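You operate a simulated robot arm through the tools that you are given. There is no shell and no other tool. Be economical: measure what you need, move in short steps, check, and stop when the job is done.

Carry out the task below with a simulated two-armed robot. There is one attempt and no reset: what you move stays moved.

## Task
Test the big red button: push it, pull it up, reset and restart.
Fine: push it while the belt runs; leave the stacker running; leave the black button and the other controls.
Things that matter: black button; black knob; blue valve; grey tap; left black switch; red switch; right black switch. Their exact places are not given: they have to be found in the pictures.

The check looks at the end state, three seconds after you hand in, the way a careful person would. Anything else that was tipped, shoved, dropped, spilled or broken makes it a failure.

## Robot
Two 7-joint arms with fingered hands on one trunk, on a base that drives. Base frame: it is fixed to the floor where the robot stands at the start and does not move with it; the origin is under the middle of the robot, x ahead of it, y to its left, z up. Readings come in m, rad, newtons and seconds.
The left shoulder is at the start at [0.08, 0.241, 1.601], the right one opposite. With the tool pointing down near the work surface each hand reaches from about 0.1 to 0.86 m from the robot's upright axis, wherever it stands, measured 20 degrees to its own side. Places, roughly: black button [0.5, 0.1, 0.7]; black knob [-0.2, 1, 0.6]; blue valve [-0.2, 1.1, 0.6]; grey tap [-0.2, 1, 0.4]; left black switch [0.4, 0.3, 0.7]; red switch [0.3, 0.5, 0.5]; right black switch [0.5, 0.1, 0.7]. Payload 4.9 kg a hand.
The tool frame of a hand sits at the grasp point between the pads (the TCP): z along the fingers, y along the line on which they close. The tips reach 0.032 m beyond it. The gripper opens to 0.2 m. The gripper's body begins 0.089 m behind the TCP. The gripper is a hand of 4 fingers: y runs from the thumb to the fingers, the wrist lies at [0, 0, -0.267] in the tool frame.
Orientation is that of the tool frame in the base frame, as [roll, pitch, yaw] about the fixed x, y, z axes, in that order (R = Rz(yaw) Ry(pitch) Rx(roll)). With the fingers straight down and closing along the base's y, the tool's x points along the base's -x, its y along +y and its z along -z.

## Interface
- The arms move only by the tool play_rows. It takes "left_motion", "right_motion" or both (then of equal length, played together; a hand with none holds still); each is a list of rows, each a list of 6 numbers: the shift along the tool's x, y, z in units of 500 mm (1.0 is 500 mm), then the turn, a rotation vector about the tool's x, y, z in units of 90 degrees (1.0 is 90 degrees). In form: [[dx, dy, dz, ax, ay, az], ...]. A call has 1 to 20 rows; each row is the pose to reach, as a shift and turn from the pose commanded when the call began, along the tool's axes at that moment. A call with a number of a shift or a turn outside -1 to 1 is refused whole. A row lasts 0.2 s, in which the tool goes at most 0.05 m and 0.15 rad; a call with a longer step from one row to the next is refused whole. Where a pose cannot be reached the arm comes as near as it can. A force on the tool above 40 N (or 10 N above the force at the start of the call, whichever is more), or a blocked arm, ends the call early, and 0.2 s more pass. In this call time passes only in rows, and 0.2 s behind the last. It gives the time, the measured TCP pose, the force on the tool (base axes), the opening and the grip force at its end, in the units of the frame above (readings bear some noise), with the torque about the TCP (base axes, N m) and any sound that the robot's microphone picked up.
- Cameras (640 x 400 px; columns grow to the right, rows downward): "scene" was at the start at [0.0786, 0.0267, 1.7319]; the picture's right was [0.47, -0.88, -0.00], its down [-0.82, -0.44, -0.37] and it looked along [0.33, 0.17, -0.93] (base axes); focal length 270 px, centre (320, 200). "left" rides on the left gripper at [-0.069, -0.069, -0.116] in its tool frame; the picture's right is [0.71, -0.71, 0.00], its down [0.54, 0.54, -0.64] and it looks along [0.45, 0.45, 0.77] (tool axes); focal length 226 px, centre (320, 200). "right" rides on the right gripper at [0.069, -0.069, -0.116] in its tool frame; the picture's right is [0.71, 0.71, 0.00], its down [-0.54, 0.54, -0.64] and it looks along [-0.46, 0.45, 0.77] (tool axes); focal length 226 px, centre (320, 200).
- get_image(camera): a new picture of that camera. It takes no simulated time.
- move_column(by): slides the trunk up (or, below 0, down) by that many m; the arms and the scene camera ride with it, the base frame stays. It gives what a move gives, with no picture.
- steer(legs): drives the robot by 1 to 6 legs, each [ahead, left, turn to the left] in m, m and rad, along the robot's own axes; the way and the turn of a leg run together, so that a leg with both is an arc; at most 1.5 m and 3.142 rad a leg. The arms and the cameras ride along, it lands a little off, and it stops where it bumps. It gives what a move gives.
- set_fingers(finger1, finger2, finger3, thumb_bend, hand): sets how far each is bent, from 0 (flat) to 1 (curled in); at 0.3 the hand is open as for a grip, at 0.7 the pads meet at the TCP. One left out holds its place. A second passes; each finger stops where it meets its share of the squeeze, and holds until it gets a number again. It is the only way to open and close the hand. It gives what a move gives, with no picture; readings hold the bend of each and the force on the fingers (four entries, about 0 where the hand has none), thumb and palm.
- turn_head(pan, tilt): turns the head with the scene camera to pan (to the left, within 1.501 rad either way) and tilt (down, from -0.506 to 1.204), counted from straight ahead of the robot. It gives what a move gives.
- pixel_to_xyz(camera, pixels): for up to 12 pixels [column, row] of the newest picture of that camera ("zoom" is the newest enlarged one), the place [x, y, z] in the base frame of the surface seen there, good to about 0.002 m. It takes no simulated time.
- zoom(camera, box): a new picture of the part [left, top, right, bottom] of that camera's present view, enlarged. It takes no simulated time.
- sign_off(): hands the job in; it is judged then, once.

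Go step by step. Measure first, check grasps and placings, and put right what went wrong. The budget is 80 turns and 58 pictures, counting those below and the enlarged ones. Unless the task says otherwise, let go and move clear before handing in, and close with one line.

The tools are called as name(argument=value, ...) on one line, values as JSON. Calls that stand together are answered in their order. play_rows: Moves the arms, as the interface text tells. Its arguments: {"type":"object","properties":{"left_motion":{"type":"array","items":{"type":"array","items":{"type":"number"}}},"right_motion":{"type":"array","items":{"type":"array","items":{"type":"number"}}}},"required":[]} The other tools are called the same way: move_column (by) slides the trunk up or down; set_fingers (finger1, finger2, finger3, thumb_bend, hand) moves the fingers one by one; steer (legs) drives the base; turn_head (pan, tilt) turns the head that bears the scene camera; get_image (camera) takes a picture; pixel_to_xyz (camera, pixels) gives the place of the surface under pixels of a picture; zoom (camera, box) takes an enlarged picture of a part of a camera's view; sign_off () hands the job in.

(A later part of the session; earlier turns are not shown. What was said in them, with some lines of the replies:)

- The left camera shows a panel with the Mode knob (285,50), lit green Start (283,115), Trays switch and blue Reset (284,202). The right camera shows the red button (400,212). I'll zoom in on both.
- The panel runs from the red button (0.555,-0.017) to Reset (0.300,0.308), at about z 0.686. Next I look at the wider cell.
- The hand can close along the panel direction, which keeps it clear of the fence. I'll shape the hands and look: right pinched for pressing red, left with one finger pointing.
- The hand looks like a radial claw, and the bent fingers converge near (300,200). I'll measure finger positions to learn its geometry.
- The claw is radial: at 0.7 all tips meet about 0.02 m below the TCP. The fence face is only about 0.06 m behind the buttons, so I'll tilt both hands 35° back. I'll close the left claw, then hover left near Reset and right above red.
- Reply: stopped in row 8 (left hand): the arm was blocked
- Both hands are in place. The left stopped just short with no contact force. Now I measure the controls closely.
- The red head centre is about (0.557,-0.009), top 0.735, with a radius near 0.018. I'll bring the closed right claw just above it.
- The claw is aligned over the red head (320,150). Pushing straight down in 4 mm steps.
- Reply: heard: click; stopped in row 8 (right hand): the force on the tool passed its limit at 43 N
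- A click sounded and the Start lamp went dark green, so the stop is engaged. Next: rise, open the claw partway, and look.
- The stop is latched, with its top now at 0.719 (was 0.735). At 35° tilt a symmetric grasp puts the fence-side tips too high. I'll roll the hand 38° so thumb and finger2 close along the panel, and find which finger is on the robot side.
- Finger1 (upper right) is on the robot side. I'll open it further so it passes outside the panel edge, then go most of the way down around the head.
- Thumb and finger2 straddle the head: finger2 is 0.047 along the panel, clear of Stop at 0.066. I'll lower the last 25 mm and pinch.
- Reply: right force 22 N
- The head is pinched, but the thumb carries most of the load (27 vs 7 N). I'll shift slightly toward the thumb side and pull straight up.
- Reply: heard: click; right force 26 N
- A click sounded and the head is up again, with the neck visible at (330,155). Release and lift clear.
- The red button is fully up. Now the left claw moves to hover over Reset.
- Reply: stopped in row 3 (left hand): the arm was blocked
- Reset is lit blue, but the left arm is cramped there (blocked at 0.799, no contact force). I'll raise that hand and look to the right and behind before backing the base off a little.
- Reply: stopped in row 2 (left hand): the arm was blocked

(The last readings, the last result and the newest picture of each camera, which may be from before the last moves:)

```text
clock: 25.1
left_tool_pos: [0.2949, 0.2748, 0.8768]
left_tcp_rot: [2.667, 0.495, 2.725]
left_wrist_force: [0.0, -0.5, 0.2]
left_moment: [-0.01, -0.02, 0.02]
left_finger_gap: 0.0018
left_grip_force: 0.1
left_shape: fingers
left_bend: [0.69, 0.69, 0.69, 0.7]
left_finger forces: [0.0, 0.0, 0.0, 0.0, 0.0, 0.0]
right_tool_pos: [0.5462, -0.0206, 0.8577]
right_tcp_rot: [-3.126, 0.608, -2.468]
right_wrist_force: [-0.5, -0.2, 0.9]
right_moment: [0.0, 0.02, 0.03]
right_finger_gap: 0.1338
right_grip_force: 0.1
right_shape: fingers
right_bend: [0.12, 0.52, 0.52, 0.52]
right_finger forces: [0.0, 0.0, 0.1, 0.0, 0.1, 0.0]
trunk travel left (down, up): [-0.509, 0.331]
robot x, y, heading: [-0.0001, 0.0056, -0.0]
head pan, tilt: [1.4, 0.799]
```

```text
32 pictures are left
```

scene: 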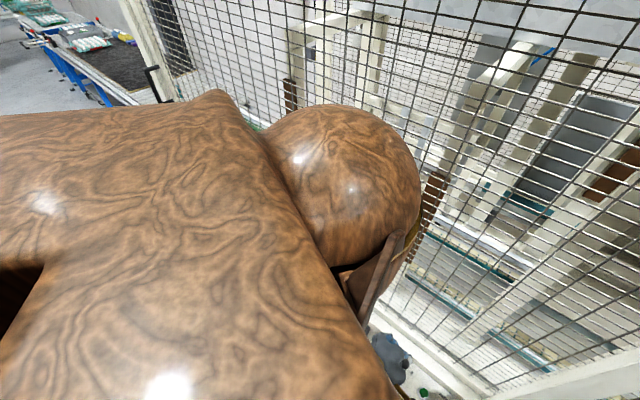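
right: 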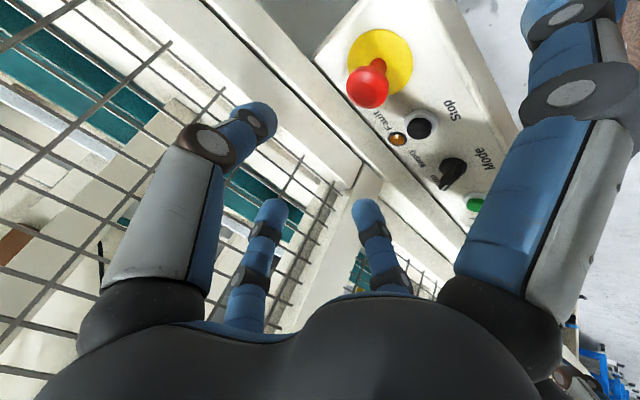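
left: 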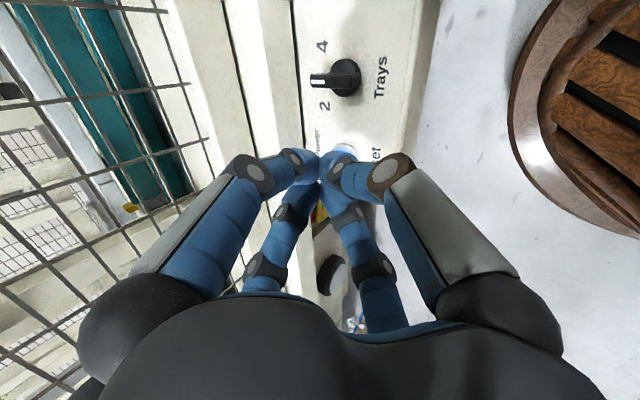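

The floor is free to the right. The left shoulder and elbow are close to the fence, so I'll back off 0.2 m squarely from it.

steer(legs=[[-0.156, -0.124, 0]])

turn_head(pan=0.5, tilt=0.9)

get_image(camera="scene")

get_image(camera="left")

```text
clock: 26.7
left_tool_pos: [0.1396, 0.1522, 0.8767]
left_tcp_rot: [2.668, 0.496, 2.725]
left_wrist_force: [-0.6, 0.5, 0.4]
left_moment: [-0.02, -0.03, 0.01]
left_finger_gap: 0.002
left_grip_force: 0.0
left_shape: fingers
left_bend: [0.69, 0.69, 0.69, 0.7]
left_finger forces: [0.1, 0.0, 0.0, 0.0, 0.0, 0.0]
right_tool_pos: [0.3924, -0.1428, 0.8567]
right_tcp_rot: [-3.124, 0.609, -2.472]
right_wrist_force: [-0.3, 0.4, 1.2]
right_moment: [-0.03, 0.01, 0.02]
right_finger_gap: 0.1341
right_grip_force: 0.1
right_shape: fingers
right_bend: [0.12, 0.52, 0.52, 0.52]
right_finger forces: [0.1, 0.0, 0.2, 0.1, 0.1, 0.0]
trunk travel left (down, up): [-0.509, 0.331]
robot x, y, heading: [-0.153, -0.1237, -0.001]
head pan, tilt: [1.4, 0.799]
```

```text
clock: 27.9
left_tool_pos: [0.1394, 0.1523, 0.8768]
left_tcp_rot: [2.665, 0.494, 2.722]
left_wrist_force: [0.5, -0.3, -0.4]
left_moment: [0.0, 0.05, 0.0]
left_finger_gap: 0.0021
left_grip_force: 0.1
left_shape: fingers
left_bend: [0.69, 0.69, 0.69, 0.7]
left_finger forces: [0.1, 0.0, 0.0, 0.0, 0.0, 0.0]
right_tool_pos: [0.3913, -0.1433, 0.8565]
right_tcp_rot: [-3.125, 0.611, -2.471]
right_wrist_force: [0.7, -0.3, -0.2]
right_moment: [0.01, 0.0, -0.01]
right_finger_gap: 0.134
right_grip_force: 0.1
right_shape: fingers
right_bend: [0.12, 0.52, 0.52, 0.52]
right_finger forces: [0.0, 0.1, 0.0, 0.1, 0.0, 0.0]
trunk travel left (down, up): [-0.509, 0.331]
robot x, y, heading: [-0.1551, -0.1218, -0.002]
head pan, tilt: [0.499, 0.901]
```

```text
31 pictures are left
```

scene: 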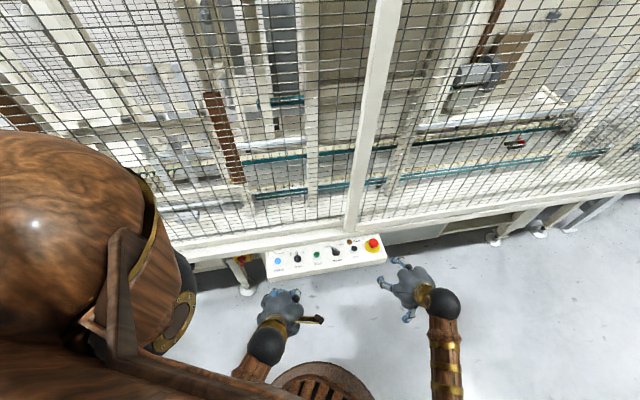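

```text
30 pictures are left
```

left: 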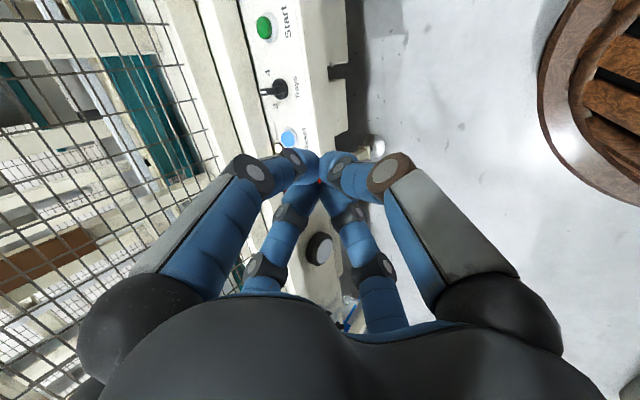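

There is plenty of room now. Reset (278,262 in scene) is lit blue. I'll measure it and move the left claw above it.

pixel_to_xyz(camera="scene", pixels=[[278, 262], [317, 254], [297, 258], [335, 249], [353, 248], [374, 244]])

play_rows(left_motion=[[-0.0101, 0.0439, 0.0584, 0, 0, 0], [-0.0202, 0.0878, 0.1169, 0, 0, 0], [-0.0303, 0.1317, 0.1753, 0, 0, 0], [-0.0404, 0.1756, 0.2337, 0, 0, 0], [-0.0505, 0.2195, 0.2922, 0, 0, 0], [-0.0606, 0.2634, 0.3506, 0, 0, 0]])

get_image(camera="left")

get_image(camera="scene")

```text
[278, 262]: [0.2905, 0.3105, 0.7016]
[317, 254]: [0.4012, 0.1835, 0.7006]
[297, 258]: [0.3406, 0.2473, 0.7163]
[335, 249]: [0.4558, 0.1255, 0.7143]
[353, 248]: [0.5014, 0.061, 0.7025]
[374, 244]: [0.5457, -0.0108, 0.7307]
```

```text
clock: 28.8
left_tool_pos: [0.091, 0.184, 0.7917]
left_tcp_rot: [2.801, 0.354, 2.728]
left_wrist_force: [0.3, -1.0, -0.4]
left_moment: [-0.02, 0.01, 0.0]
left_finger_gap: 0.0021
left_grip_force: 0.0
left_shape: fingers
left_bend: [0.69, 0.69, 0.69, 0.7]
left_finger forces: [0.0, 0.0, 0.0, 0.0, 0.0, 0.0]
right_tool_pos: [0.3829, -0.1445, 0.8623]
right_tcp_rot: [-3.118, 0.62, -2.466]
right_wrist_force: [-0.1, -0.5, 0.3]
right_moment: [0.05, 0.04, 0.04]
right_finger_gap: 0.1341
right_grip_force: 0.0
right_shape: fingers
right_bend: [0.12, 0.52, 0.52, 0.52]
right_finger forces: [0.0, 0.1, 0.0, 0.0, 0.0, 0.0]
trunk travel left (down, up): [-0.509, 0.331]
robot x, y, heading: [-0.1541, -0.1203, -0.001]
head pan, tilt: [0.499, 0.901]
stopped in row 4 (left hand): the arm was blocked; the commanded pose is now the measured one
```

```text
29 pictures are left
```

left: 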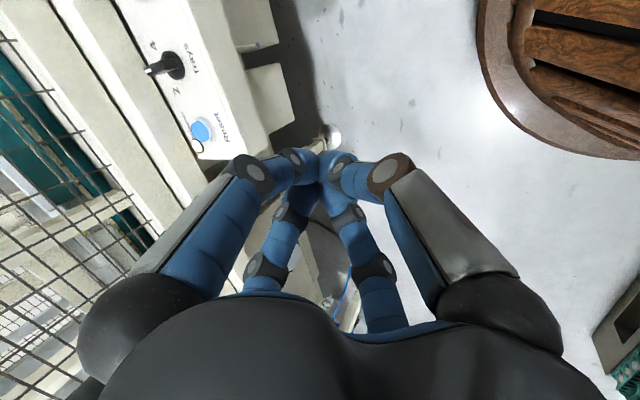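

```text
28 pictures are left
```

scene: 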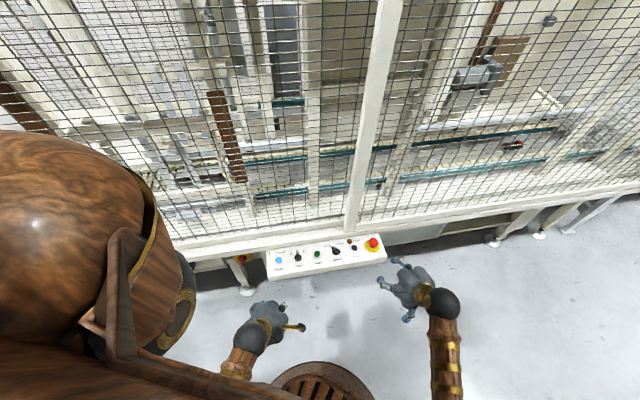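

The left arm folds into an awkward configuration, while the right arm's pose works well. So I'll use the right hand for Reset and Start by shifting the base along the panel. First I check the floor to the left.

turn_head(pan=1.1, tilt=0.5)

get_image(camera="scene")

```text
clock: 29.8
left_tool_pos: [0.0909, 0.1866, 0.7935]
left_tcp_rot: [2.796, 0.36, 2.73]
left_wrist_force: [-0.3, -0.5, 1.0]
left_moment: [0.01, 0.0, -0.02]
left_finger_gap: 0.0017
left_grip_force: 0.0
left_shape: fingers
left_bend: [0.69, 0.69, 0.69, 0.7]
left_finger forces: [0.0, 0.0, 0.1, 0.0, 0.1, 0.1]
right_tool_pos: [0.3806, -0.1448, 0.8649]
right_tcp_rot: [-3.115, 0.622, -2.463]
right_wrist_force: [0.2, -0.4, 0.1]
right_moment: [-0.01, 0.0, 0.0]
right_finger_gap: 0.1342
right_grip_force: 0.1
right_shape: fingers
right_bend: [0.12, 0.52, 0.52, 0.52]
right_finger forces: [0.0, 0.0, 0.1, 0.0, 0.1, 0.0]
trunk travel left (down, up): [-0.509, 0.331]
robot x, y, heading: [-0.1543, -0.1228, -0.003]
head pan, tilt: [1.1, 0.499]
```

```text
27 pictures are left
```

scene: 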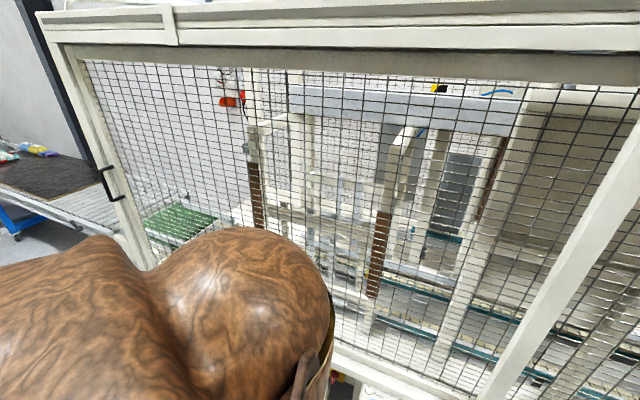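

The fence runs on to the left with nothing visible in front of it. I'll close the right claw and shift the base along the panel.

set_fingers(hand="right", finger1=0.7, finger2=0.7, finger3=0.7, thumb_bend=0.7)

steer(legs=[[-0.257, 0.323, 0], [0.078, 0.062, 0]])

turn_head(pan=0.5, tilt=1.0)

get_image(camera="scene")

get_image(camera="right")

```text
clock: 30.8
left_tool_pos: [0.0913, 0.1874, 0.7949]
left_tcp_rot: [2.796, 0.361, 2.729]
left_wrist_force: [0.9, 0.1, -0.5]
left_moment: [0.01, 0.02, -0.02]
left_finger_gap: 0.0022
left_grip_force: 0.0
left_shape: fingers
left_bend: [0.69, 0.69, 0.69, 0.7]
left_finger forces: [0.0, 0.0, 0.0, 0.1, 0.1, 0.0]
right_tool_pos: [0.3804, -0.1449, 0.8643]
right_tcp_rot: [-3.115, 0.621, -2.464]
right_wrist_force: [-0.1, -0.3, -0.3]
right_moment: [0.01, -0.03, -0.01]
right_finger_gap: 0.0023
right_grip_force: 0.0
right_shape: fingers
right_bend: [0.69, 0.69, 0.69, 0.7]
right_finger forces: [0.0, 0.0, 0.0, 0.0, 0.2, 0.0]
trunk travel left (down, up): [-0.509, 0.331]
robot x, y, heading: [-0.1564, -0.1229, -0.001]
head pan, tilt: [1.1, 0.499]
```

```text
clock: 33.6
left_tool_pos: [-0.1444, 0.5328, 0.7955]
left_tcp_rot: [2.789, 0.36, 2.8]
left_wrist_force: [-0.3, 0.2, -0.2]
left_moment: [-0.01, -0.01, 0.0]
left_finger_gap: 0.002
left_grip_force: 0.1
left_shape: fingers
left_bend: [0.69, 0.69, 0.69, 0.7]
left_finger forces: [0.1, 0.0, 0.1, 0.0, 0.1, 0.0]
right_tool_pos: [0.1695, 0.2253, 0.8638]
right_tcp_rot: [-3.117, 0.623, -2.387]
right_wrist_force: [0.6, -0.9, 0.3]
right_moment: [-0.01, 0.02, 0.03]
right_finger_gap: 0.0024
right_grip_force: 0.0
right_shape: fingers
right_bend: [0.69, 0.69, 0.69, 0.7]
right_finger forces: [0.1, 0.0, 0.0, 0.0, 0.0, 0.0]
trunk travel left (down, up): [-0.509, 0.331]
robot x, y, heading: [-0.3676, 0.2076, 0.077]
head pan, tilt: [1.1, 0.499]
stopped in leg 2: the robot was blocked; the commanded pose is now the measured one
```

```text
clock: 34.6
left_tool_pos: [-0.1436, 0.5341, 0.7957]
left_tcp_rot: [2.792, 0.364, 2.805]
left_wrist_force: [0.0, 0.4, 0.3]
left_moment: [0.03, -0.01, 0.01]
left_finger_gap: 0.0019
left_grip_force: 0.0
left_shape: fingers
left_bend: [0.69, 0.69, 0.69, 0.7]
left_finger forces: [0.0, 0.0, 0.1, 0.0, 0.0, 0.1]
right_tool_pos: [0.1681, 0.2249, 0.8659]
right_tcp_rot: [-3.115, 0.623, -2.384]
right_wrist_force: [0.3, 0.0, -0.4]
right_moment: [0.0, 0.02, 0.02]
right_finger_gap: 0.0024
right_grip_force: 0.0
right_shape: fingers
right_bend: [0.69, 0.69, 0.69, 0.7]
right_finger forces: [0.1, 0.0, 0.0, 0.0, 0.0, 0.0]
trunk travel left (down, up): [-0.509, 0.331]
robot x, y, heading: [-0.3645, 0.2044, 0.08]
head pan, tilt: [0.499, 1.0]
```

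```text
26 pictures are left
```

scene: 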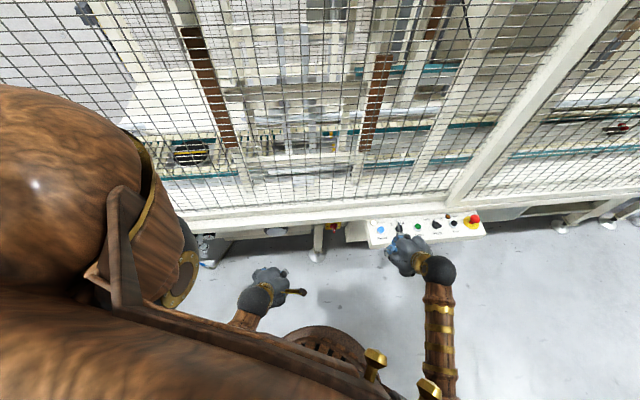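

```text
25 pictures are left
```

right: 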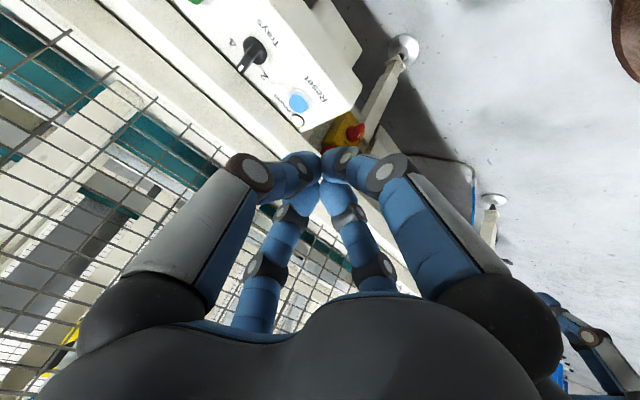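

The base was blocked partway through leg 2 and turned by 0.08, so something touched, probably the left arm against the fence. I'll back off a little and inspect what's there.

steer(legs=[[-0.04, -0.06, 0]])

turn_head(pan=0.8, tilt=0.9)

get_image(camera="scene")

get_image(camera="left")

```text
clock: 35.3
left_tool_pos: [-0.1426, 0.5302, 0.7946]
left_tcp_rot: [2.791, 0.355, 2.791]
left_wrist_force: [-0.2, 0.7, 0.5]
left_moment: [0.05, 0.0, -0.01]
left_finger_gap: 0.0022
left_grip_force: 0.1
left_shape: fingers
left_bend: [0.69, 0.69, 0.69, 0.7]
left_finger forces: [0.0, 0.0, 0.1, 0.0, 0.1, 0.0]
right_tool_pos: [0.1701, 0.2233, 0.8636]
right_tcp_rot: [-3.118, 0.622, -2.39]
right_wrist_force: [-0.4, -0.4, 0.0]
right_moment: [-0.02, 0.02, 0.01]
right_finger_gap: 0.0023
right_grip_force: 0.0
right_shape: fingers
right_bend: [0.69, 0.69, 0.69, 0.7]
right_finger forces: [0.1, 0.1, 0.0, 0.0, 0.1, 0.0]
trunk travel left (down, up): [-0.509, 0.331]
robot x, y, heading: [-0.3696, 0.2063, 0.076]
head pan, tilt: [0.499, 1.0]
stopped in leg 1: the robot was blocked; the commanded pose is now the measured one
```

```text
clock: 36.1
left_tool_pos: [-0.1421, 0.5304, 0.7951]
left_tcp_rot: [2.793, 0.358, 2.796]
left_wrist_force: [1.2, 0.0, -0.1]
left_moment: [-0.02, 0.01, -0.01]
left_finger_gap: 0.0023
left_grip_force: 0.1
left_shape: fingers
left_bend: [0.69, 0.69, 0.69, 0.7]
left_finger forces: [0.0, 0.1, 0.1, 0.0, 0.0, 0.0]
right_tool_pos: [0.1699, 0.2244, 0.8638]
right_tcp_rot: [-3.119, 0.623, -2.387]
right_wrist_force: [-1.1, 0.2, -0.8]
right_moment: [0.03, 0.0, 0.01]
right_finger_gap: 0.0022
right_grip_force: 0.1
right_shape: fingers
right_bend: [0.69, 0.69, 0.69, 0.7]
right_finger forces: [0.0, 0.1, 0.0, 0.0, 0.0, 0.0]
trunk travel left (down, up): [-0.509, 0.331]
robot x, y, heading: [-0.3665, 0.2074, 0.078]
head pan, tilt: [0.799, 0.901]
```

```text
24 pictures are left
```

scene: 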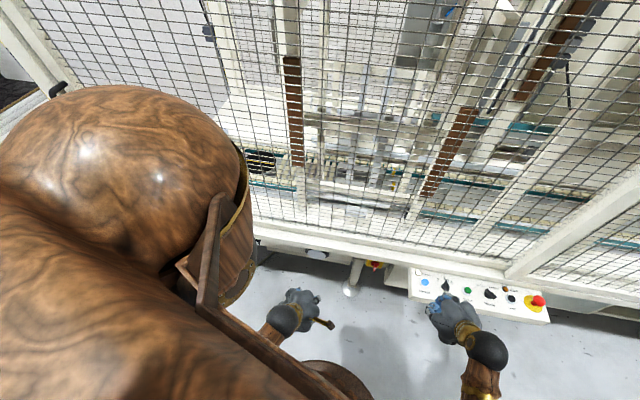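

```text
23 pictures are left
```

left: 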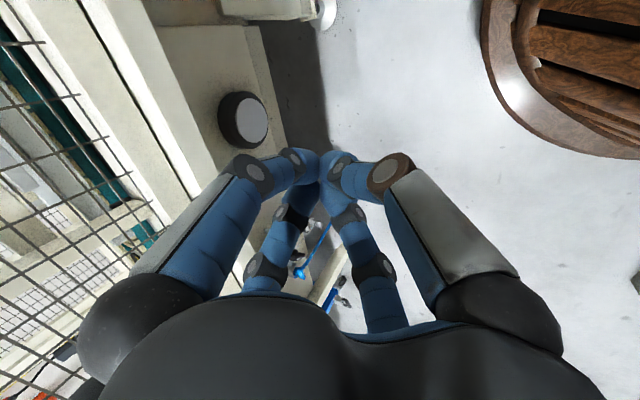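

Backing away is blocked as well, so I need to see what touches. I'll look further left.

turn_head(pan=1.5, tilt=0.9)

get_image(camera="scene")

pixel_to_xyz(camera="left", pixels=[[245, 118], [335, 300], [300, 270], [320, 240], [345, 300], [320, 15], [340, 280], [230, 60]])

zoom(camera="left", box=[270, 180, 390, 330])

```text
clock: 37.2
left_tool_pos: [-0.1432, 0.5318, 0.7944]
left_tcp_rot: [2.793, 0.358, 2.795]
left_wrist_force: [-0.2, 0.4, -0.6]
left_moment: [-0.03, 0.01, 0.03]
left_finger_gap: 0.002
left_grip_force: 0.1
left_shape: fingers
left_bend: [0.69, 0.69, 0.69, 0.7]
left_finger forces: [0.1, 0.0, 0.0, 0.1, 0.0, 0.1]
right_tool_pos: [0.1703, 0.2241, 0.8651]
right_tcp_rot: [-3.12, 0.623, -2.387]
right_wrist_force: [-0.2, 0.8, -0.6]
right_moment: [0.0, 0.01, 0.0]
right_finger_gap: 0.0021
right_grip_force: 0.0
right_shape: fingers
right_bend: [0.69, 0.69, 0.69, 0.7]
right_finger forces: [0.0, 0.0, 0.0, 0.1, 0.1, 0.0]
trunk travel left (down, up): [-0.509, 0.331]
robot x, y, heading: [-0.3623, 0.2026, 0.071]
head pan, tilt: [1.499, 0.901]
```

```text
22 pictures are left
```

scene: 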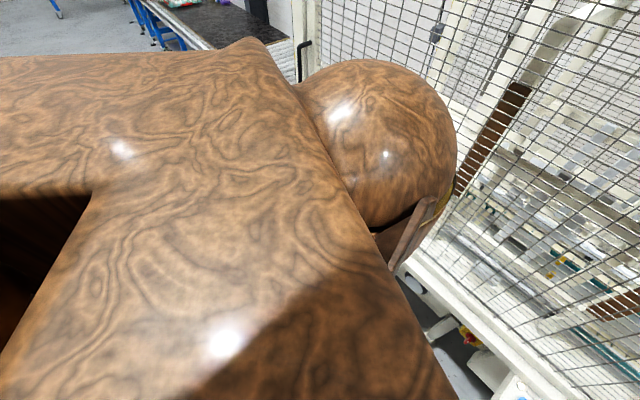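

```text
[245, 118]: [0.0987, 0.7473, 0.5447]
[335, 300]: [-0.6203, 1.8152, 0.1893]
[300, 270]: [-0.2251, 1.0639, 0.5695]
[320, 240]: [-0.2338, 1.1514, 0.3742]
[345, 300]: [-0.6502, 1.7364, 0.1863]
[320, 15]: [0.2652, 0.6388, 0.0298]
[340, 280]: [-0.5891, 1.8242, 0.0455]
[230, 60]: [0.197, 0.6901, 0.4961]
```

```text
2.67 times, centred on (330, 255) of left
```

zoom: 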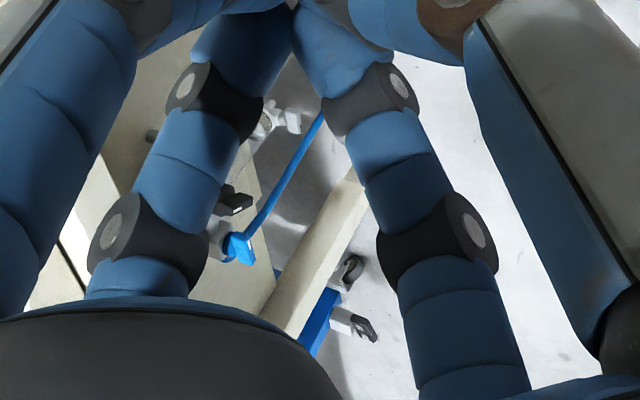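

pixel_to_xyz(camera="scene", pixels=[[180, 15], [240, 25], [165, 40], [185, 47], [270, 45], [298, 50], [200, 45], [430, 255], [150, 80], [380, 150], [405, 240]])

turn_head(pan=1.5, tilt=0.2)

get_image(camera="scene")

```text
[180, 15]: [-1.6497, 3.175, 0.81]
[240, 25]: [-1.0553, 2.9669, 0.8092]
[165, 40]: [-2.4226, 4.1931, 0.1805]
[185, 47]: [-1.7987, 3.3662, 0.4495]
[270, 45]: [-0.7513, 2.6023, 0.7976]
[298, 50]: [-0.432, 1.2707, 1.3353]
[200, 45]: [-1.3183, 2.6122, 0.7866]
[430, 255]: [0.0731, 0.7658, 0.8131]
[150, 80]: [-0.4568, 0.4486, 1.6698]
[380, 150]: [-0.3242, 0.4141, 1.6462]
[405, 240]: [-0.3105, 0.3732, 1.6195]
```

```text
clock: 38.3
left_tool_pos: [-0.1435, 0.5303, 0.7949]
left_tcp_rot: [2.793, 0.358, 2.795]
left_wrist_force: [-0.1, 0.4, 0.1]
left_moment: [0.02, -0.02, 0.0]
left_finger_gap: 0.0021
left_grip_force: 0.1
left_shape: fingers
left_bend: [0.69, 0.69, 0.69, 0.7]
left_finger forces: [0.0, 0.0, 0.0, 0.1, 0.0, 0.1]
right_tool_pos: [0.1704, 0.2238, 0.8651]
right_tcp_rot: [-3.12, 0.622, -2.388]
right_wrist_force: [-0.1, -0.6, -0.9]
right_moment: [-0.02, 0.0, 0.01]
right_finger_gap: 0.0025
right_grip_force: 0.0
right_shape: fingers
right_bend: [0.69, 0.69, 0.69, 0.7]
right_finger forces: [0.0, 0.1, 0.1, 0.0, 0.1, 0.0]
trunk travel left (down, up): [-0.509, 0.331]
robot x, y, heading: [-0.3645, 0.2057, 0.074]
head pan, tilt: [1.499, 0.201]
```

```text
20 pictures are left
```

scene: 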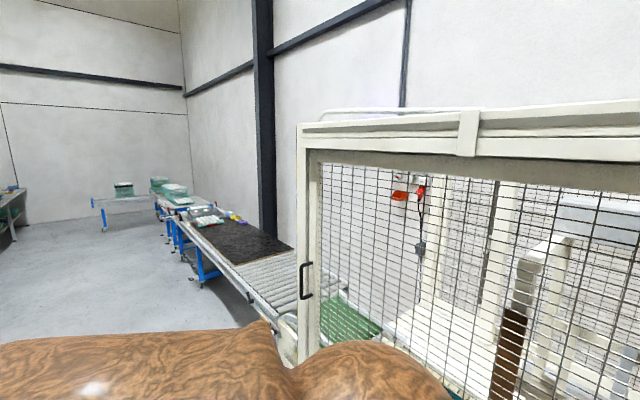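

A door handle sits at (-0.43,1.27,1.34), and the left elbow may be touching the fence near it. I'll try a small move straight to the right.

steer(legs=[[0.0, -0.04, 0]])

```text
clock: 39.1
left_tool_pos: [-0.1163, 0.5057, 0.795]
left_tcp_rot: [2.791, 0.357, 2.755]
left_wrist_force: [-0.7, -0.3, -0.5]
left_moment: [0.0, -0.02, 0.02]
left_finger_gap: 0.0021
left_grip_force: 0.0
left_shape: fingers
left_bend: [0.69, 0.69, 0.69, 0.7]
left_finger forces: [0.0, 0.0, 0.0, 0.0, 0.1, 0.0]
right_tool_pos: [0.1834, 0.1854, 0.8636]
right_tcp_rot: [-3.119, 0.623, -2.429]
right_wrist_force: [-0.5, -0.1, -1.0]
right_moment: [0.0, 0.03, 0.01]
right_finger_gap: 0.0024
right_grip_force: 0.0
right_shape: fingers
right_bend: [0.69, 0.69, 0.69, 0.7]
right_finger forces: [0.0, 0.0, 0.1, 0.1, 0.1, 0.0]
trunk travel left (down, up): [-0.509, 0.331]
robot x, y, heading: [-0.3522, 0.1905, 0.036]
head pan, tilt: [1.499, 0.201]
```

It moved about (0.012,-0.015), along the fence direction. I'll continue back along the fence, the way I came.

steer(legs=[[0.05, -0.065, 0]])

get_image(camera="scene")

```text
clock: 40.2
left_tool_pos: [-0.0646, 0.4419, 0.7942]
left_tcp_rot: [2.793, 0.356, 2.752]
left_wrist_force: [-0.6, 0.1, 0.4]
left_moment: [-0.01, -0.03, -0.01]
left_finger_gap: 0.002
left_grip_force: 0.0
left_shape: fingers
left_bend: [0.69, 0.69, 0.69, 0.7]
left_finger forces: [0.0, 0.0, 0.0, 0.0, 0.1, 0.0]
right_tool_pos: [0.2368, 0.1232, 0.864]
right_tcp_rot: [-3.119, 0.623, -2.427]
right_wrist_force: [-0.6, 0.4, 0.4]
right_moment: [-0.01, 0.03, -0.03]
right_finger_gap: 0.0021
right_grip_force: 0.1
right_shape: fingers
right_bend: [0.69, 0.69, 0.69, 0.7]
right_finger forces: [0.0, 0.0, 0.0, 0.1, 0.0, 0.0]
trunk travel left (down, up): [-0.509, 0.331]
robot x, y, heading: [-0.2999, 0.1282, 0.033]
head pan, tilt: [1.499, 0.201]
```

```text
19 pictures are left
```

scene: 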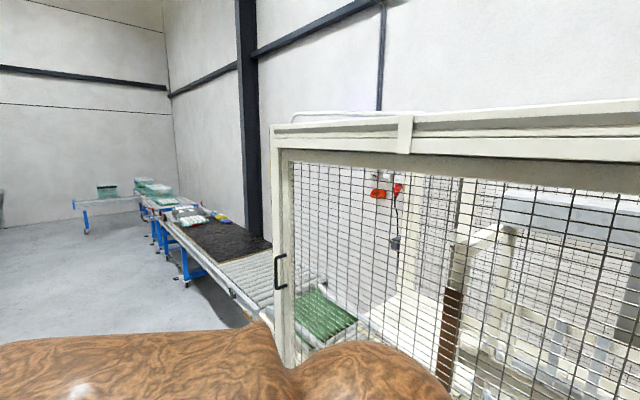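

The robot is free again and the door is unchanged. Now I extend the right arm over Reset from here.

play_rows(right_motion=[[-0.0413, 0.0413, 0.0485, 0, 0, 0], [-0.0826, 0.0826, 0.097, 0, 0, 0], [-0.124, 0.1238, 0.1454, 0, 0, 0], [-0.1653, 0.1651, 0.1939, 0, 0, 0], [-0.2066, 0.2064, 0.2424, 0, 0, 0]])

turn_head(pan=0.5, tilt=0.9)

get_image(camera="right")

get_image(camera="scene")

```text
clock: 41.4
left_tool_pos: [-0.064, 0.4413, 0.7949]
left_tcp_rot: [2.792, 0.358, 2.75]
left_wrist_force: [0.4, -0.2, -0.1]
left_moment: [-0.02, -0.01, 0.02]
left_finger_gap: 0.0024
left_grip_force: 0.1
left_shape: fingers
left_bend: [0.69, 0.69, 0.69, 0.7]
left_finger forces: [0.1, 0.0, 0.0, 0.0, 0.0, 0.0]
right_tool_pos: [0.2889, 0.301, 0.8228]
right_tcp_rot: [-3.118, 0.622, -2.429]
right_wrist_force: [-0.1, -0.6, -0.9]
right_moment: [0.01, -0.03, -0.01]
right_finger_gap: 0.0022
right_grip_force: 0.1
right_shape: fingers
right_bend: [0.69, 0.69, 0.69, 0.7]
right_finger forces: [0.0, 0.1, 0.1, 0.0, 0.0, 0.0]
trunk travel left (down, up): [-0.509, 0.331]
robot x, y, heading: [-0.2988, 0.124, 0.039]
head pan, tilt: [1.499, 0.201]
```

```text
clock: 42.7
left_tool_pos: [-0.064, 0.4408, 0.7953]
left_tcp_rot: [2.792, 0.355, 2.751]
left_wrist_force: [0.3, -0.3, -0.6]
left_moment: [-0.02, -0.03, -0.01]
left_finger_gap: 0.0019
left_grip_force: 0.1
left_shape: fingers
left_bend: [0.69, 0.69, 0.69, 0.7]
left_finger forces: [0.0, 0.0, 0.0, 0.0, 0.0, 0.0]
right_tool_pos: [0.2907, 0.3008, 0.8233]
right_tcp_rot: [-3.121, 0.623, -2.428]
right_wrist_force: [-0.7, 0.0, -0.3]
right_moment: [0.02, -0.02, 0.0]
right_finger_gap: 0.0025
right_grip_force: 0.1
right_shape: fingers
right_bend: [0.69, 0.69, 0.69, 0.7]
right_finger forces: [0.0, 0.0, 0.0, 0.0, 0.1, 0.0]
trunk travel left (down, up): [-0.509, 0.331]
robot x, y, heading: [-0.2987, 0.1268, 0.036]
head pan, tilt: [0.499, 0.901]
```

```text
18 pictures are left
```

right: 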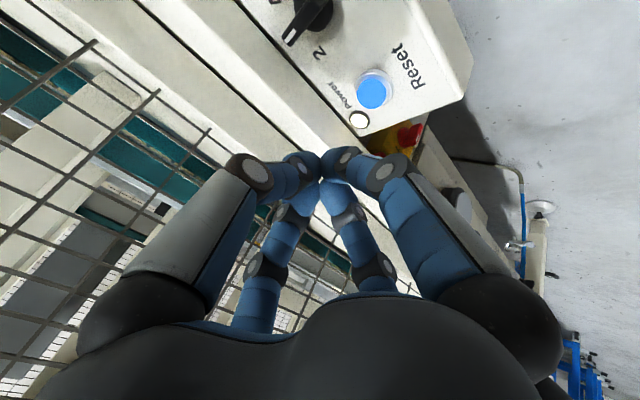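

```text
17 pictures are left
```

scene: 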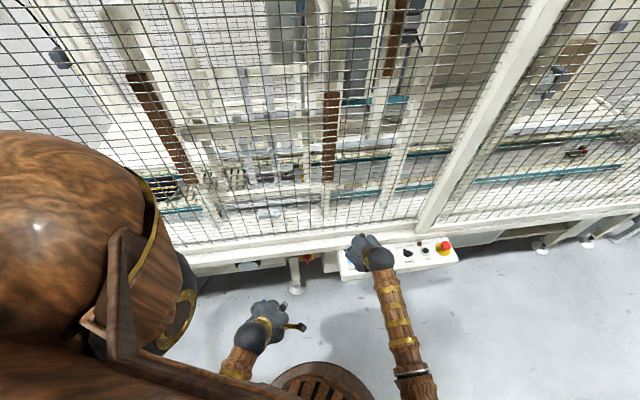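

The right arm reached it. I'll measure Reset (372,92) and lower to just above it.

pixel_to_xyz(camera="right", pixels=[[372, 92], [362, 92], [383, 92], [372, 82], [372, 103], [322, 172]])

play_rows(right_motion=[[0.0292, 0.0009, 0.0406, 0, 0, 0], [0.0583, 0.0018, 0.0812, 0, 0, 0], [0.0805, 0.0025, 0.112, 0, 0, 0]])

zoom(camera="right", box=[220, 60, 460, 220])

```text
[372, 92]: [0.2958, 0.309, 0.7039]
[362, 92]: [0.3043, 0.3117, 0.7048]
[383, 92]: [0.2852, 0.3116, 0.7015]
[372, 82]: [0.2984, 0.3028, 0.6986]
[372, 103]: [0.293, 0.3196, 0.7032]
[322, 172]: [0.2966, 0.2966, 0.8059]
```

```text
clock: 43.5
left_tool_pos: [-0.0636, 0.4413, 0.7944]
left_tcp_rot: [2.793, 0.357, 2.751]
left_wrist_force: [-1.0, 0.0, -0.9]
left_moment: [0.03, -0.01, 0.03]
left_finger_gap: 0.0021
left_grip_force: 0.1
left_shape: fingers
left_bend: [0.69, 0.69, 0.69, 0.7]
left_finger forces: [0.0, 0.0, 0.0, 0.1, 0.1, 0.0]
right_tool_pos: [0.2904, 0.3025, 0.7548]
right_tcp_rot: [-3.121, 0.623, -2.428]
right_wrist_force: [0.2, -0.3, 0.0]
right_moment: [-0.01, 0.03, 0.01]
right_finger_gap: 0.0027
right_grip_force: 0.0
right_shape: fingers
right_bend: [0.69, 0.69, 0.69, 0.7]
right_finger forces: [0.0, 0.0, 0.0, 0.0, 0.0, 0.0]
trunk travel left (down, up): [-0.509, 0.331]
robot x, y, heading: [-0.3, 0.1313, 0.039]
head pan, tilt: [0.499, 0.901]
```

```text
2.50 times, centred on (340, 140) of right
```

zoom: 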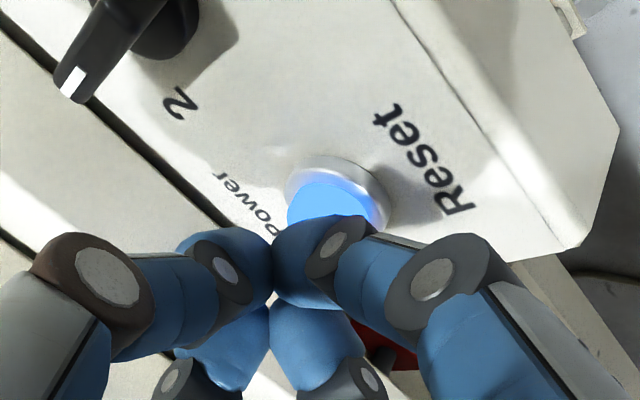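

Reset's centre is (0.295,0.310). I'll shift 5 mm and press down in small steps.

play_rows(right_motion=[[0.003, 0.011, -0.0024, 0, 0, 0], [0.0077, 0.011, 0.0041, 0, 0, 0], [0.0123, 0.011, 0.0106, 0, 0, 0], [0.017, 0.011, 0.0171, 0, 0, 0], [0.0217, 0.011, 0.0236, 0, 0, 0], [0.0246, 0.011, 0.0277, 0, 0, 0], [0.0275, 0.011, 0.0317, 0, 0, 0], [0.0304, 0.011, 0.0358, 0, 0, 0], [0.0333, 0.011, 0.0398, 0, 0, 0], [0.0362, 0.011, 0.0439, 0, 0, 0], [0.0391, 0.011, 0.048, 0, 0, 0]])

zoom(camera="right", box=[220, 60, 460, 220])

```text
clock: 45.9
left_tool_pos: [-0.0636, 0.4405, 0.794]
left_tcp_rot: [2.793, 0.355, 2.748]
left_wrist_force: [-0.7, 0.6, -0.6]
left_moment: [-0.01, -0.01, 0.0]
left_finger_gap: 0.0021
left_grip_force: 0.0
left_shape: fingers
left_bend: [0.69, 0.69, 0.69, 0.7]
left_finger forces: [0.0, 0.0, 0.0, 0.0, 0.0, 0.0]
right_tool_pos: [0.2849, 0.3048, 0.7266]
right_tcp_rot: [-3.119, 0.624, -2.428]
right_wrist_force: [-4.3, -5.0, 17.4]
right_moment: [-0.03, 0.03, 0.01]
right_finger_gap: 0.0001
right_grip_force: 13.7
right_shape: fingers
right_bend: [0.71, 0.69, 0.69, 0.69]
right_finger forces: [26.1, 0.0, 0.0, 0.0, 0.0, 0.0]
trunk travel left (down, up): [-0.509, 0.331]
robot x, y, heading: [-0.2987, 0.1241, 0.043]
head pan, tilt: [0.499, 0.901]
heard: click
```

```text
2.50 times, centred on (340, 140) of right
```

zoom: 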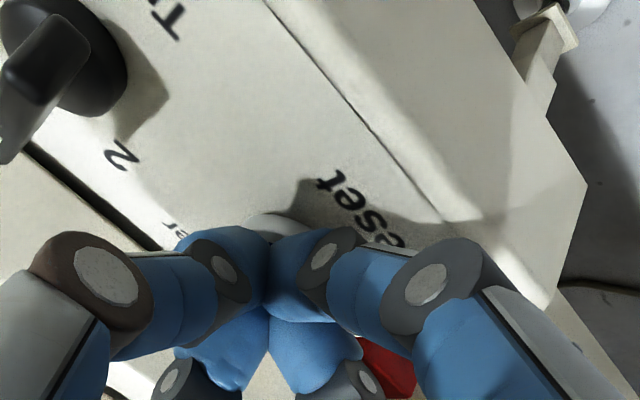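

Reset clicked. I'll rise and move across to above Start.

play_rows(right_motion=[[-0.0311, -0.001, -0.0433, 0, 0, 0], [-0.0623, -0.002, -0.0867, 0, 0, 0], [-0.0934, -0.0029, -0.13, 0, 0, 0], [-0.093, -0.085, -0.129, 0, 0, 0], [-0.092, -0.168, -0.127, 0, 0, 0], [-0.0914, -0.252, -0.1255, 0, 0, 0], [-0.0908, -0.3363, -0.1244, 0, 0, 0]])

get_image(camera="right")

zoom(camera="scene", box=[310, 210, 490, 300])

```text
clock: 47.5
left_tool_pos: [-0.0646, 0.4403, 0.7942]
left_tcp_rot: [2.793, 0.355, 2.75]
left_wrist_force: [-0.3, -0.2, -0.7]
left_moment: [-0.02, -0.03, 0.01]
left_finger_gap: 0.0018
left_grip_force: 0.1
left_shape: fingers
left_bend: [0.69, 0.69, 0.69, 0.7]
left_finger forces: [0.0, 0.0, 0.0, 0.0, 0.0, 0.0]
right_tool_pos: [0.3902, 0.1766, 0.8028]
right_tcp_rot: [-3.12, 0.623, -2.427]
right_wrist_force: [-0.1, 0.3, 0.3]
right_moment: [-0.01, -0.03, 0.01]
right_finger_gap: 0.0018
right_grip_force: 0.1
right_shape: fingers
right_bend: [0.69, 0.69, 0.69, 0.69]
right_finger forces: [0.0, 0.1, 0.0, 0.0, 0.0, 0.0]
trunk travel left (down, up): [-0.509, 0.331]
robot x, y, heading: [-0.3021, 0.1265, 0.034]
head pan, tilt: [0.499, 0.901]
```

```text
14 pictures are left
```

right: 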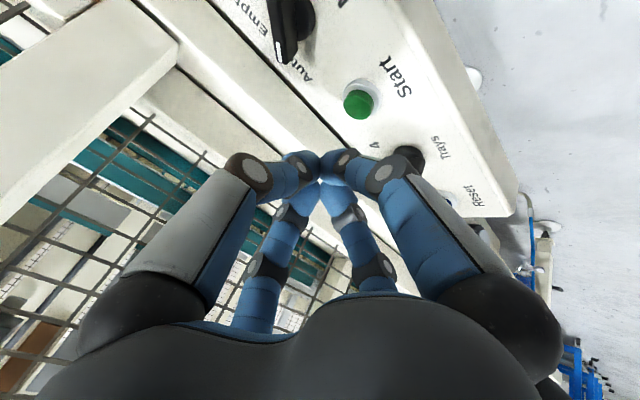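

```text
3.56 times, centred on (400, 255) of scene
```

zoom: 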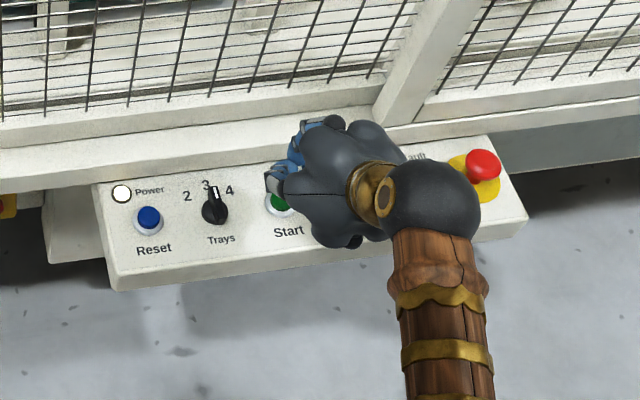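

The Reset lamp is off and the Trays knob is still at 3. I'll measure Start (358,103).

pixel_to_xyz(camera="right", pixels=[[357, 104], [347, 104], [369, 104], [357, 94], [357, 114]])

```text
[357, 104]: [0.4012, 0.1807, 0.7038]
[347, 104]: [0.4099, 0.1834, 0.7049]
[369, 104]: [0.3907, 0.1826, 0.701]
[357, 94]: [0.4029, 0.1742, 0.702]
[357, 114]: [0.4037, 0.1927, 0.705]
```

The TCP is already aligned. I'll press Start.

play_rows(right_motion=[[0.0233, 0.0007, 0.0325, 0, 0, 0], [0.0467, 0.0014, 0.065, 0, 0, 0], [0.07, 0.0022, 0.0974, 0, 0, 0], [0.0776, 0.0024, 0.108, 0, 0, 0], [0.0805, 0.0025, 0.1121, 0, 0, 0], [0.0834, 0.0026, 0.1161, 0, 0, 0], [0.0864, 0.0027, 0.1202, 0, 0, 0], [0.0893, 0.0028, 0.1242, 0, 0, 0], [0.0922, 0.0028, 0.1283, 0, 0, 0], [0.0945, 0.0029, 0.1315, 0, 0, 0]])

```text
clock: 49.7
left_tool_pos: [-0.0638, 0.4411, 0.7951]
left_tcp_rot: [2.79, 0.357, 2.748]
left_wrist_force: [0.1, -0.1, -0.4]
left_moment: [0.02, 0.01, 0.0]
left_finger_gap: 0.0022
left_grip_force: 0.1
left_shape: fingers
left_bend: [0.69, 0.69, 0.69, 0.7]
left_finger forces: [0.0, 0.0, 0.0, 0.1, 0.1, 0.0]
right_tool_pos: [0.3931, 0.177, 0.7262]
right_tcp_rot: [-3.119, 0.626, -2.43]
right_wrist_force: [-2.9, -2.2, 17.0]
right_moment: [0.07, 0.0, 0.01]
right_finger_gap: 0.0002
right_grip_force: 14.8
right_shape: fingers
right_bend: [0.71, 0.69, 0.69, 0.69]
right_finger forces: [21.4, 8.4, 0.0, 0.1, 0.0, 0.0]
trunk travel left (down, up): [-0.509, 0.331]
robot x, y, heading: [-0.3038, 0.1249, 0.038]
head pan, tilt: [0.499, 0.901]
heard: click
```

Start clicked. I'll rise, pull the hand back from the panel and check.

play_rows(right_motion=[[-0.0311, -0.001, -0.0433, 0, 0, 0], [-0.0623, -0.002, -0.0867, 0, 0, 0], [-0.0934, -0.0029, -0.13, 0, 0, 0], [-0.1167, -0.0036, -0.1624, 0, 0, 0], [-0.05, -0.0036, -0.21, 0, 0, 0], [0.02, -0.0036, -0.26, 0, 0, 0], [0.08, -0.0036, -0.31, 0, 0, 0]])

get_image(camera="scene")

zoom(camera="scene", box=[310, 210, 490, 300])

get_image(camera="right")

```text
clock: 51.3
left_tool_pos: [-0.0642, 0.4402, 0.7942]
left_tcp_rot: [2.792, 0.355, 2.751]
left_wrist_force: [0.4, 0.1, -0.2]
left_moment: [0.01, 0.04, 0.01]
left_finger_gap: 0.002
left_grip_force: 0.1
left_shape: fingers
left_bend: [0.69, 0.69, 0.69, 0.7]
left_finger forces: [0.0, 0.0, 0.1, 0.0, 0.1, 0.0]
right_tool_pos: [0.2965, 0.0997, 0.8249]
right_tcp_rot: [-3.121, 0.623, -2.425]
right_wrist_force: [-1.1, -1.3, -0.6]
right_moment: [0.03, 0.01, 0.02]
right_finger_gap: 0.0017
right_grip_force: 0.1
right_shape: fingers
right_bend: [0.7, 0.69, 0.69, 0.69]
right_finger forces: [0.2, 0.0, 0.0, 0.0, 0.0, 0.0]
trunk travel left (down, up): [-0.509, 0.331]
robot x, y, heading: [-0.2988, 0.1266, 0.037]
head pan, tilt: [0.499, 0.901]
```

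```text
12 pictures are left
```

scene: 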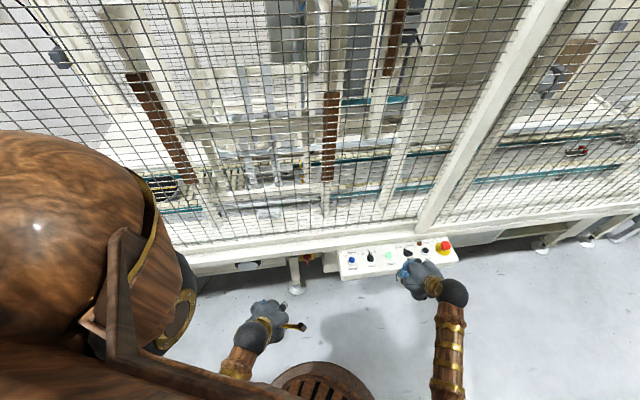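

```text
3.56 times, centred on (400, 255) of scene
```

zoom: 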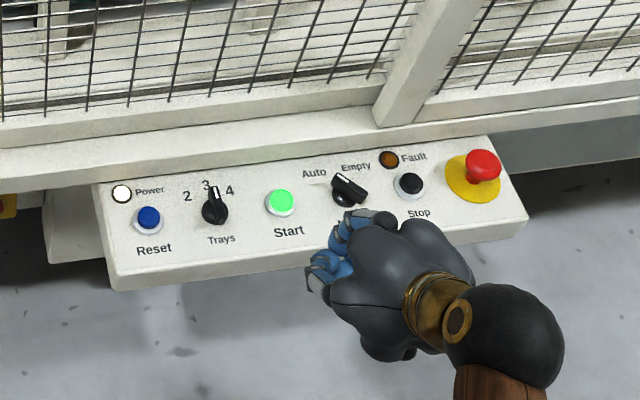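

```text
10 pictures are left
```

right: 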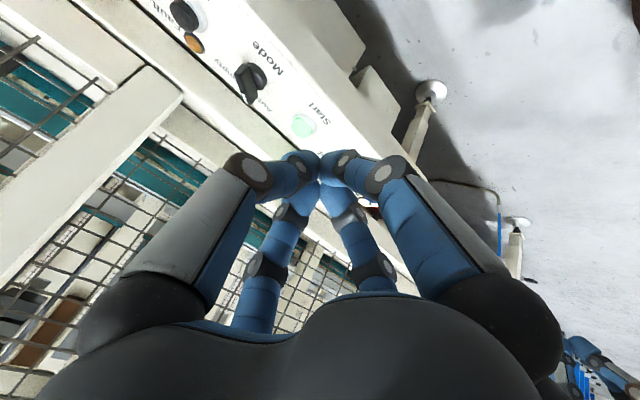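

The Start lamp is lit, Mode is at Auto, red is up and Fault is dark. As a last check, I'll look at the valve unit on the left, near the earlier bump.

zoom(camera="left", box=[240, 180, 400, 340])

turn_head(pan=0.95, tilt=1.15)

get_image(camera="scene")

```text
2.50 times, centred on (320, 260) of left
```

zoom: 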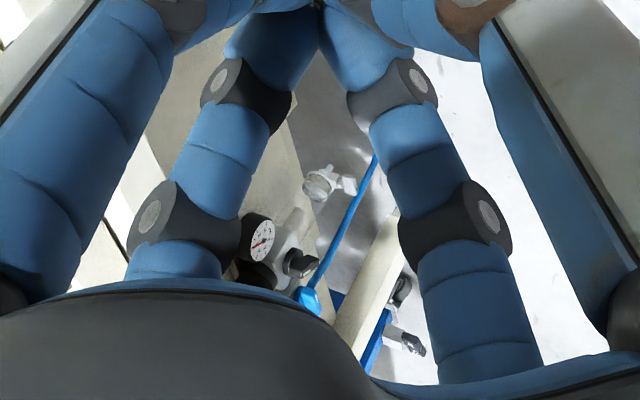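

```text
clock: 52.2
left_tool_pos: [-0.0639, 0.4417, 0.7941]
left_tcp_rot: [2.791, 0.355, 2.75]
left_wrist_force: [1.4, -0.3, -0.4]
left_moment: [-0.01, 0.0, 0.03]
left_finger_gap: 0.0023
left_grip_force: 0.1
left_shape: fingers
left_bend: [0.69, 0.69, 0.69, 0.7]
left_finger forces: [0.0, 0.1, 0.0, 0.0, 0.0, 0.1]
right_tool_pos: [0.2976, 0.0995, 0.8237]
right_tcp_rot: [-3.121, 0.622, -2.429]
right_wrist_force: [-0.6, 0.8, -0.9]
right_moment: [0.01, -0.01, 0.0]
right_finger_gap: 0.0021
right_grip_force: 0.1
right_shape: fingers
right_bend: [0.7, 0.69, 0.69, 0.69]
right_finger forces: [0.0, 0.0, 0.0, 0.0, 0.1, 0.0]
trunk travel left (down, up): [-0.509, 0.331]
robot x, y, heading: [-0.2993, 0.1266, 0.034]
head pan, tilt: [0.949, 1.15]
```

```text
8 pictures are left
```

scene: 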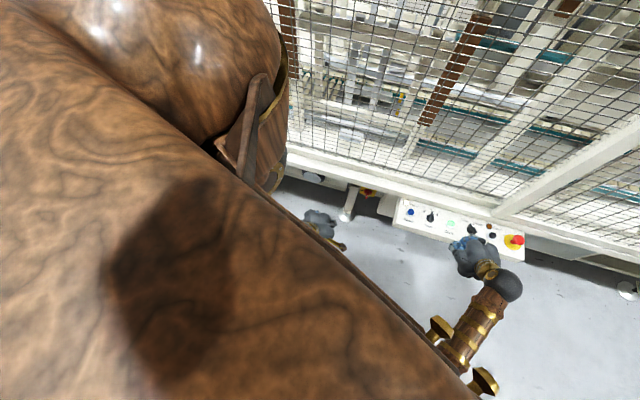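

The air unit looks intact: the gauge reads and the blue valve is in place. Start is lit, red is up and both hands are clear, so I'm handing in.

sign_off()

```text
The job is handed in.
```

I pushed the red button until it latched, pulled it back up, then pressed Reset and Start. At the last check the Start lamp was lit, the Fault lamp was dark, and I had not used Stop or any of the other controls. While shifting along the panel the base was blocked once, I never found what it touched, and afterwards the fence door and air unit looked unchanged.
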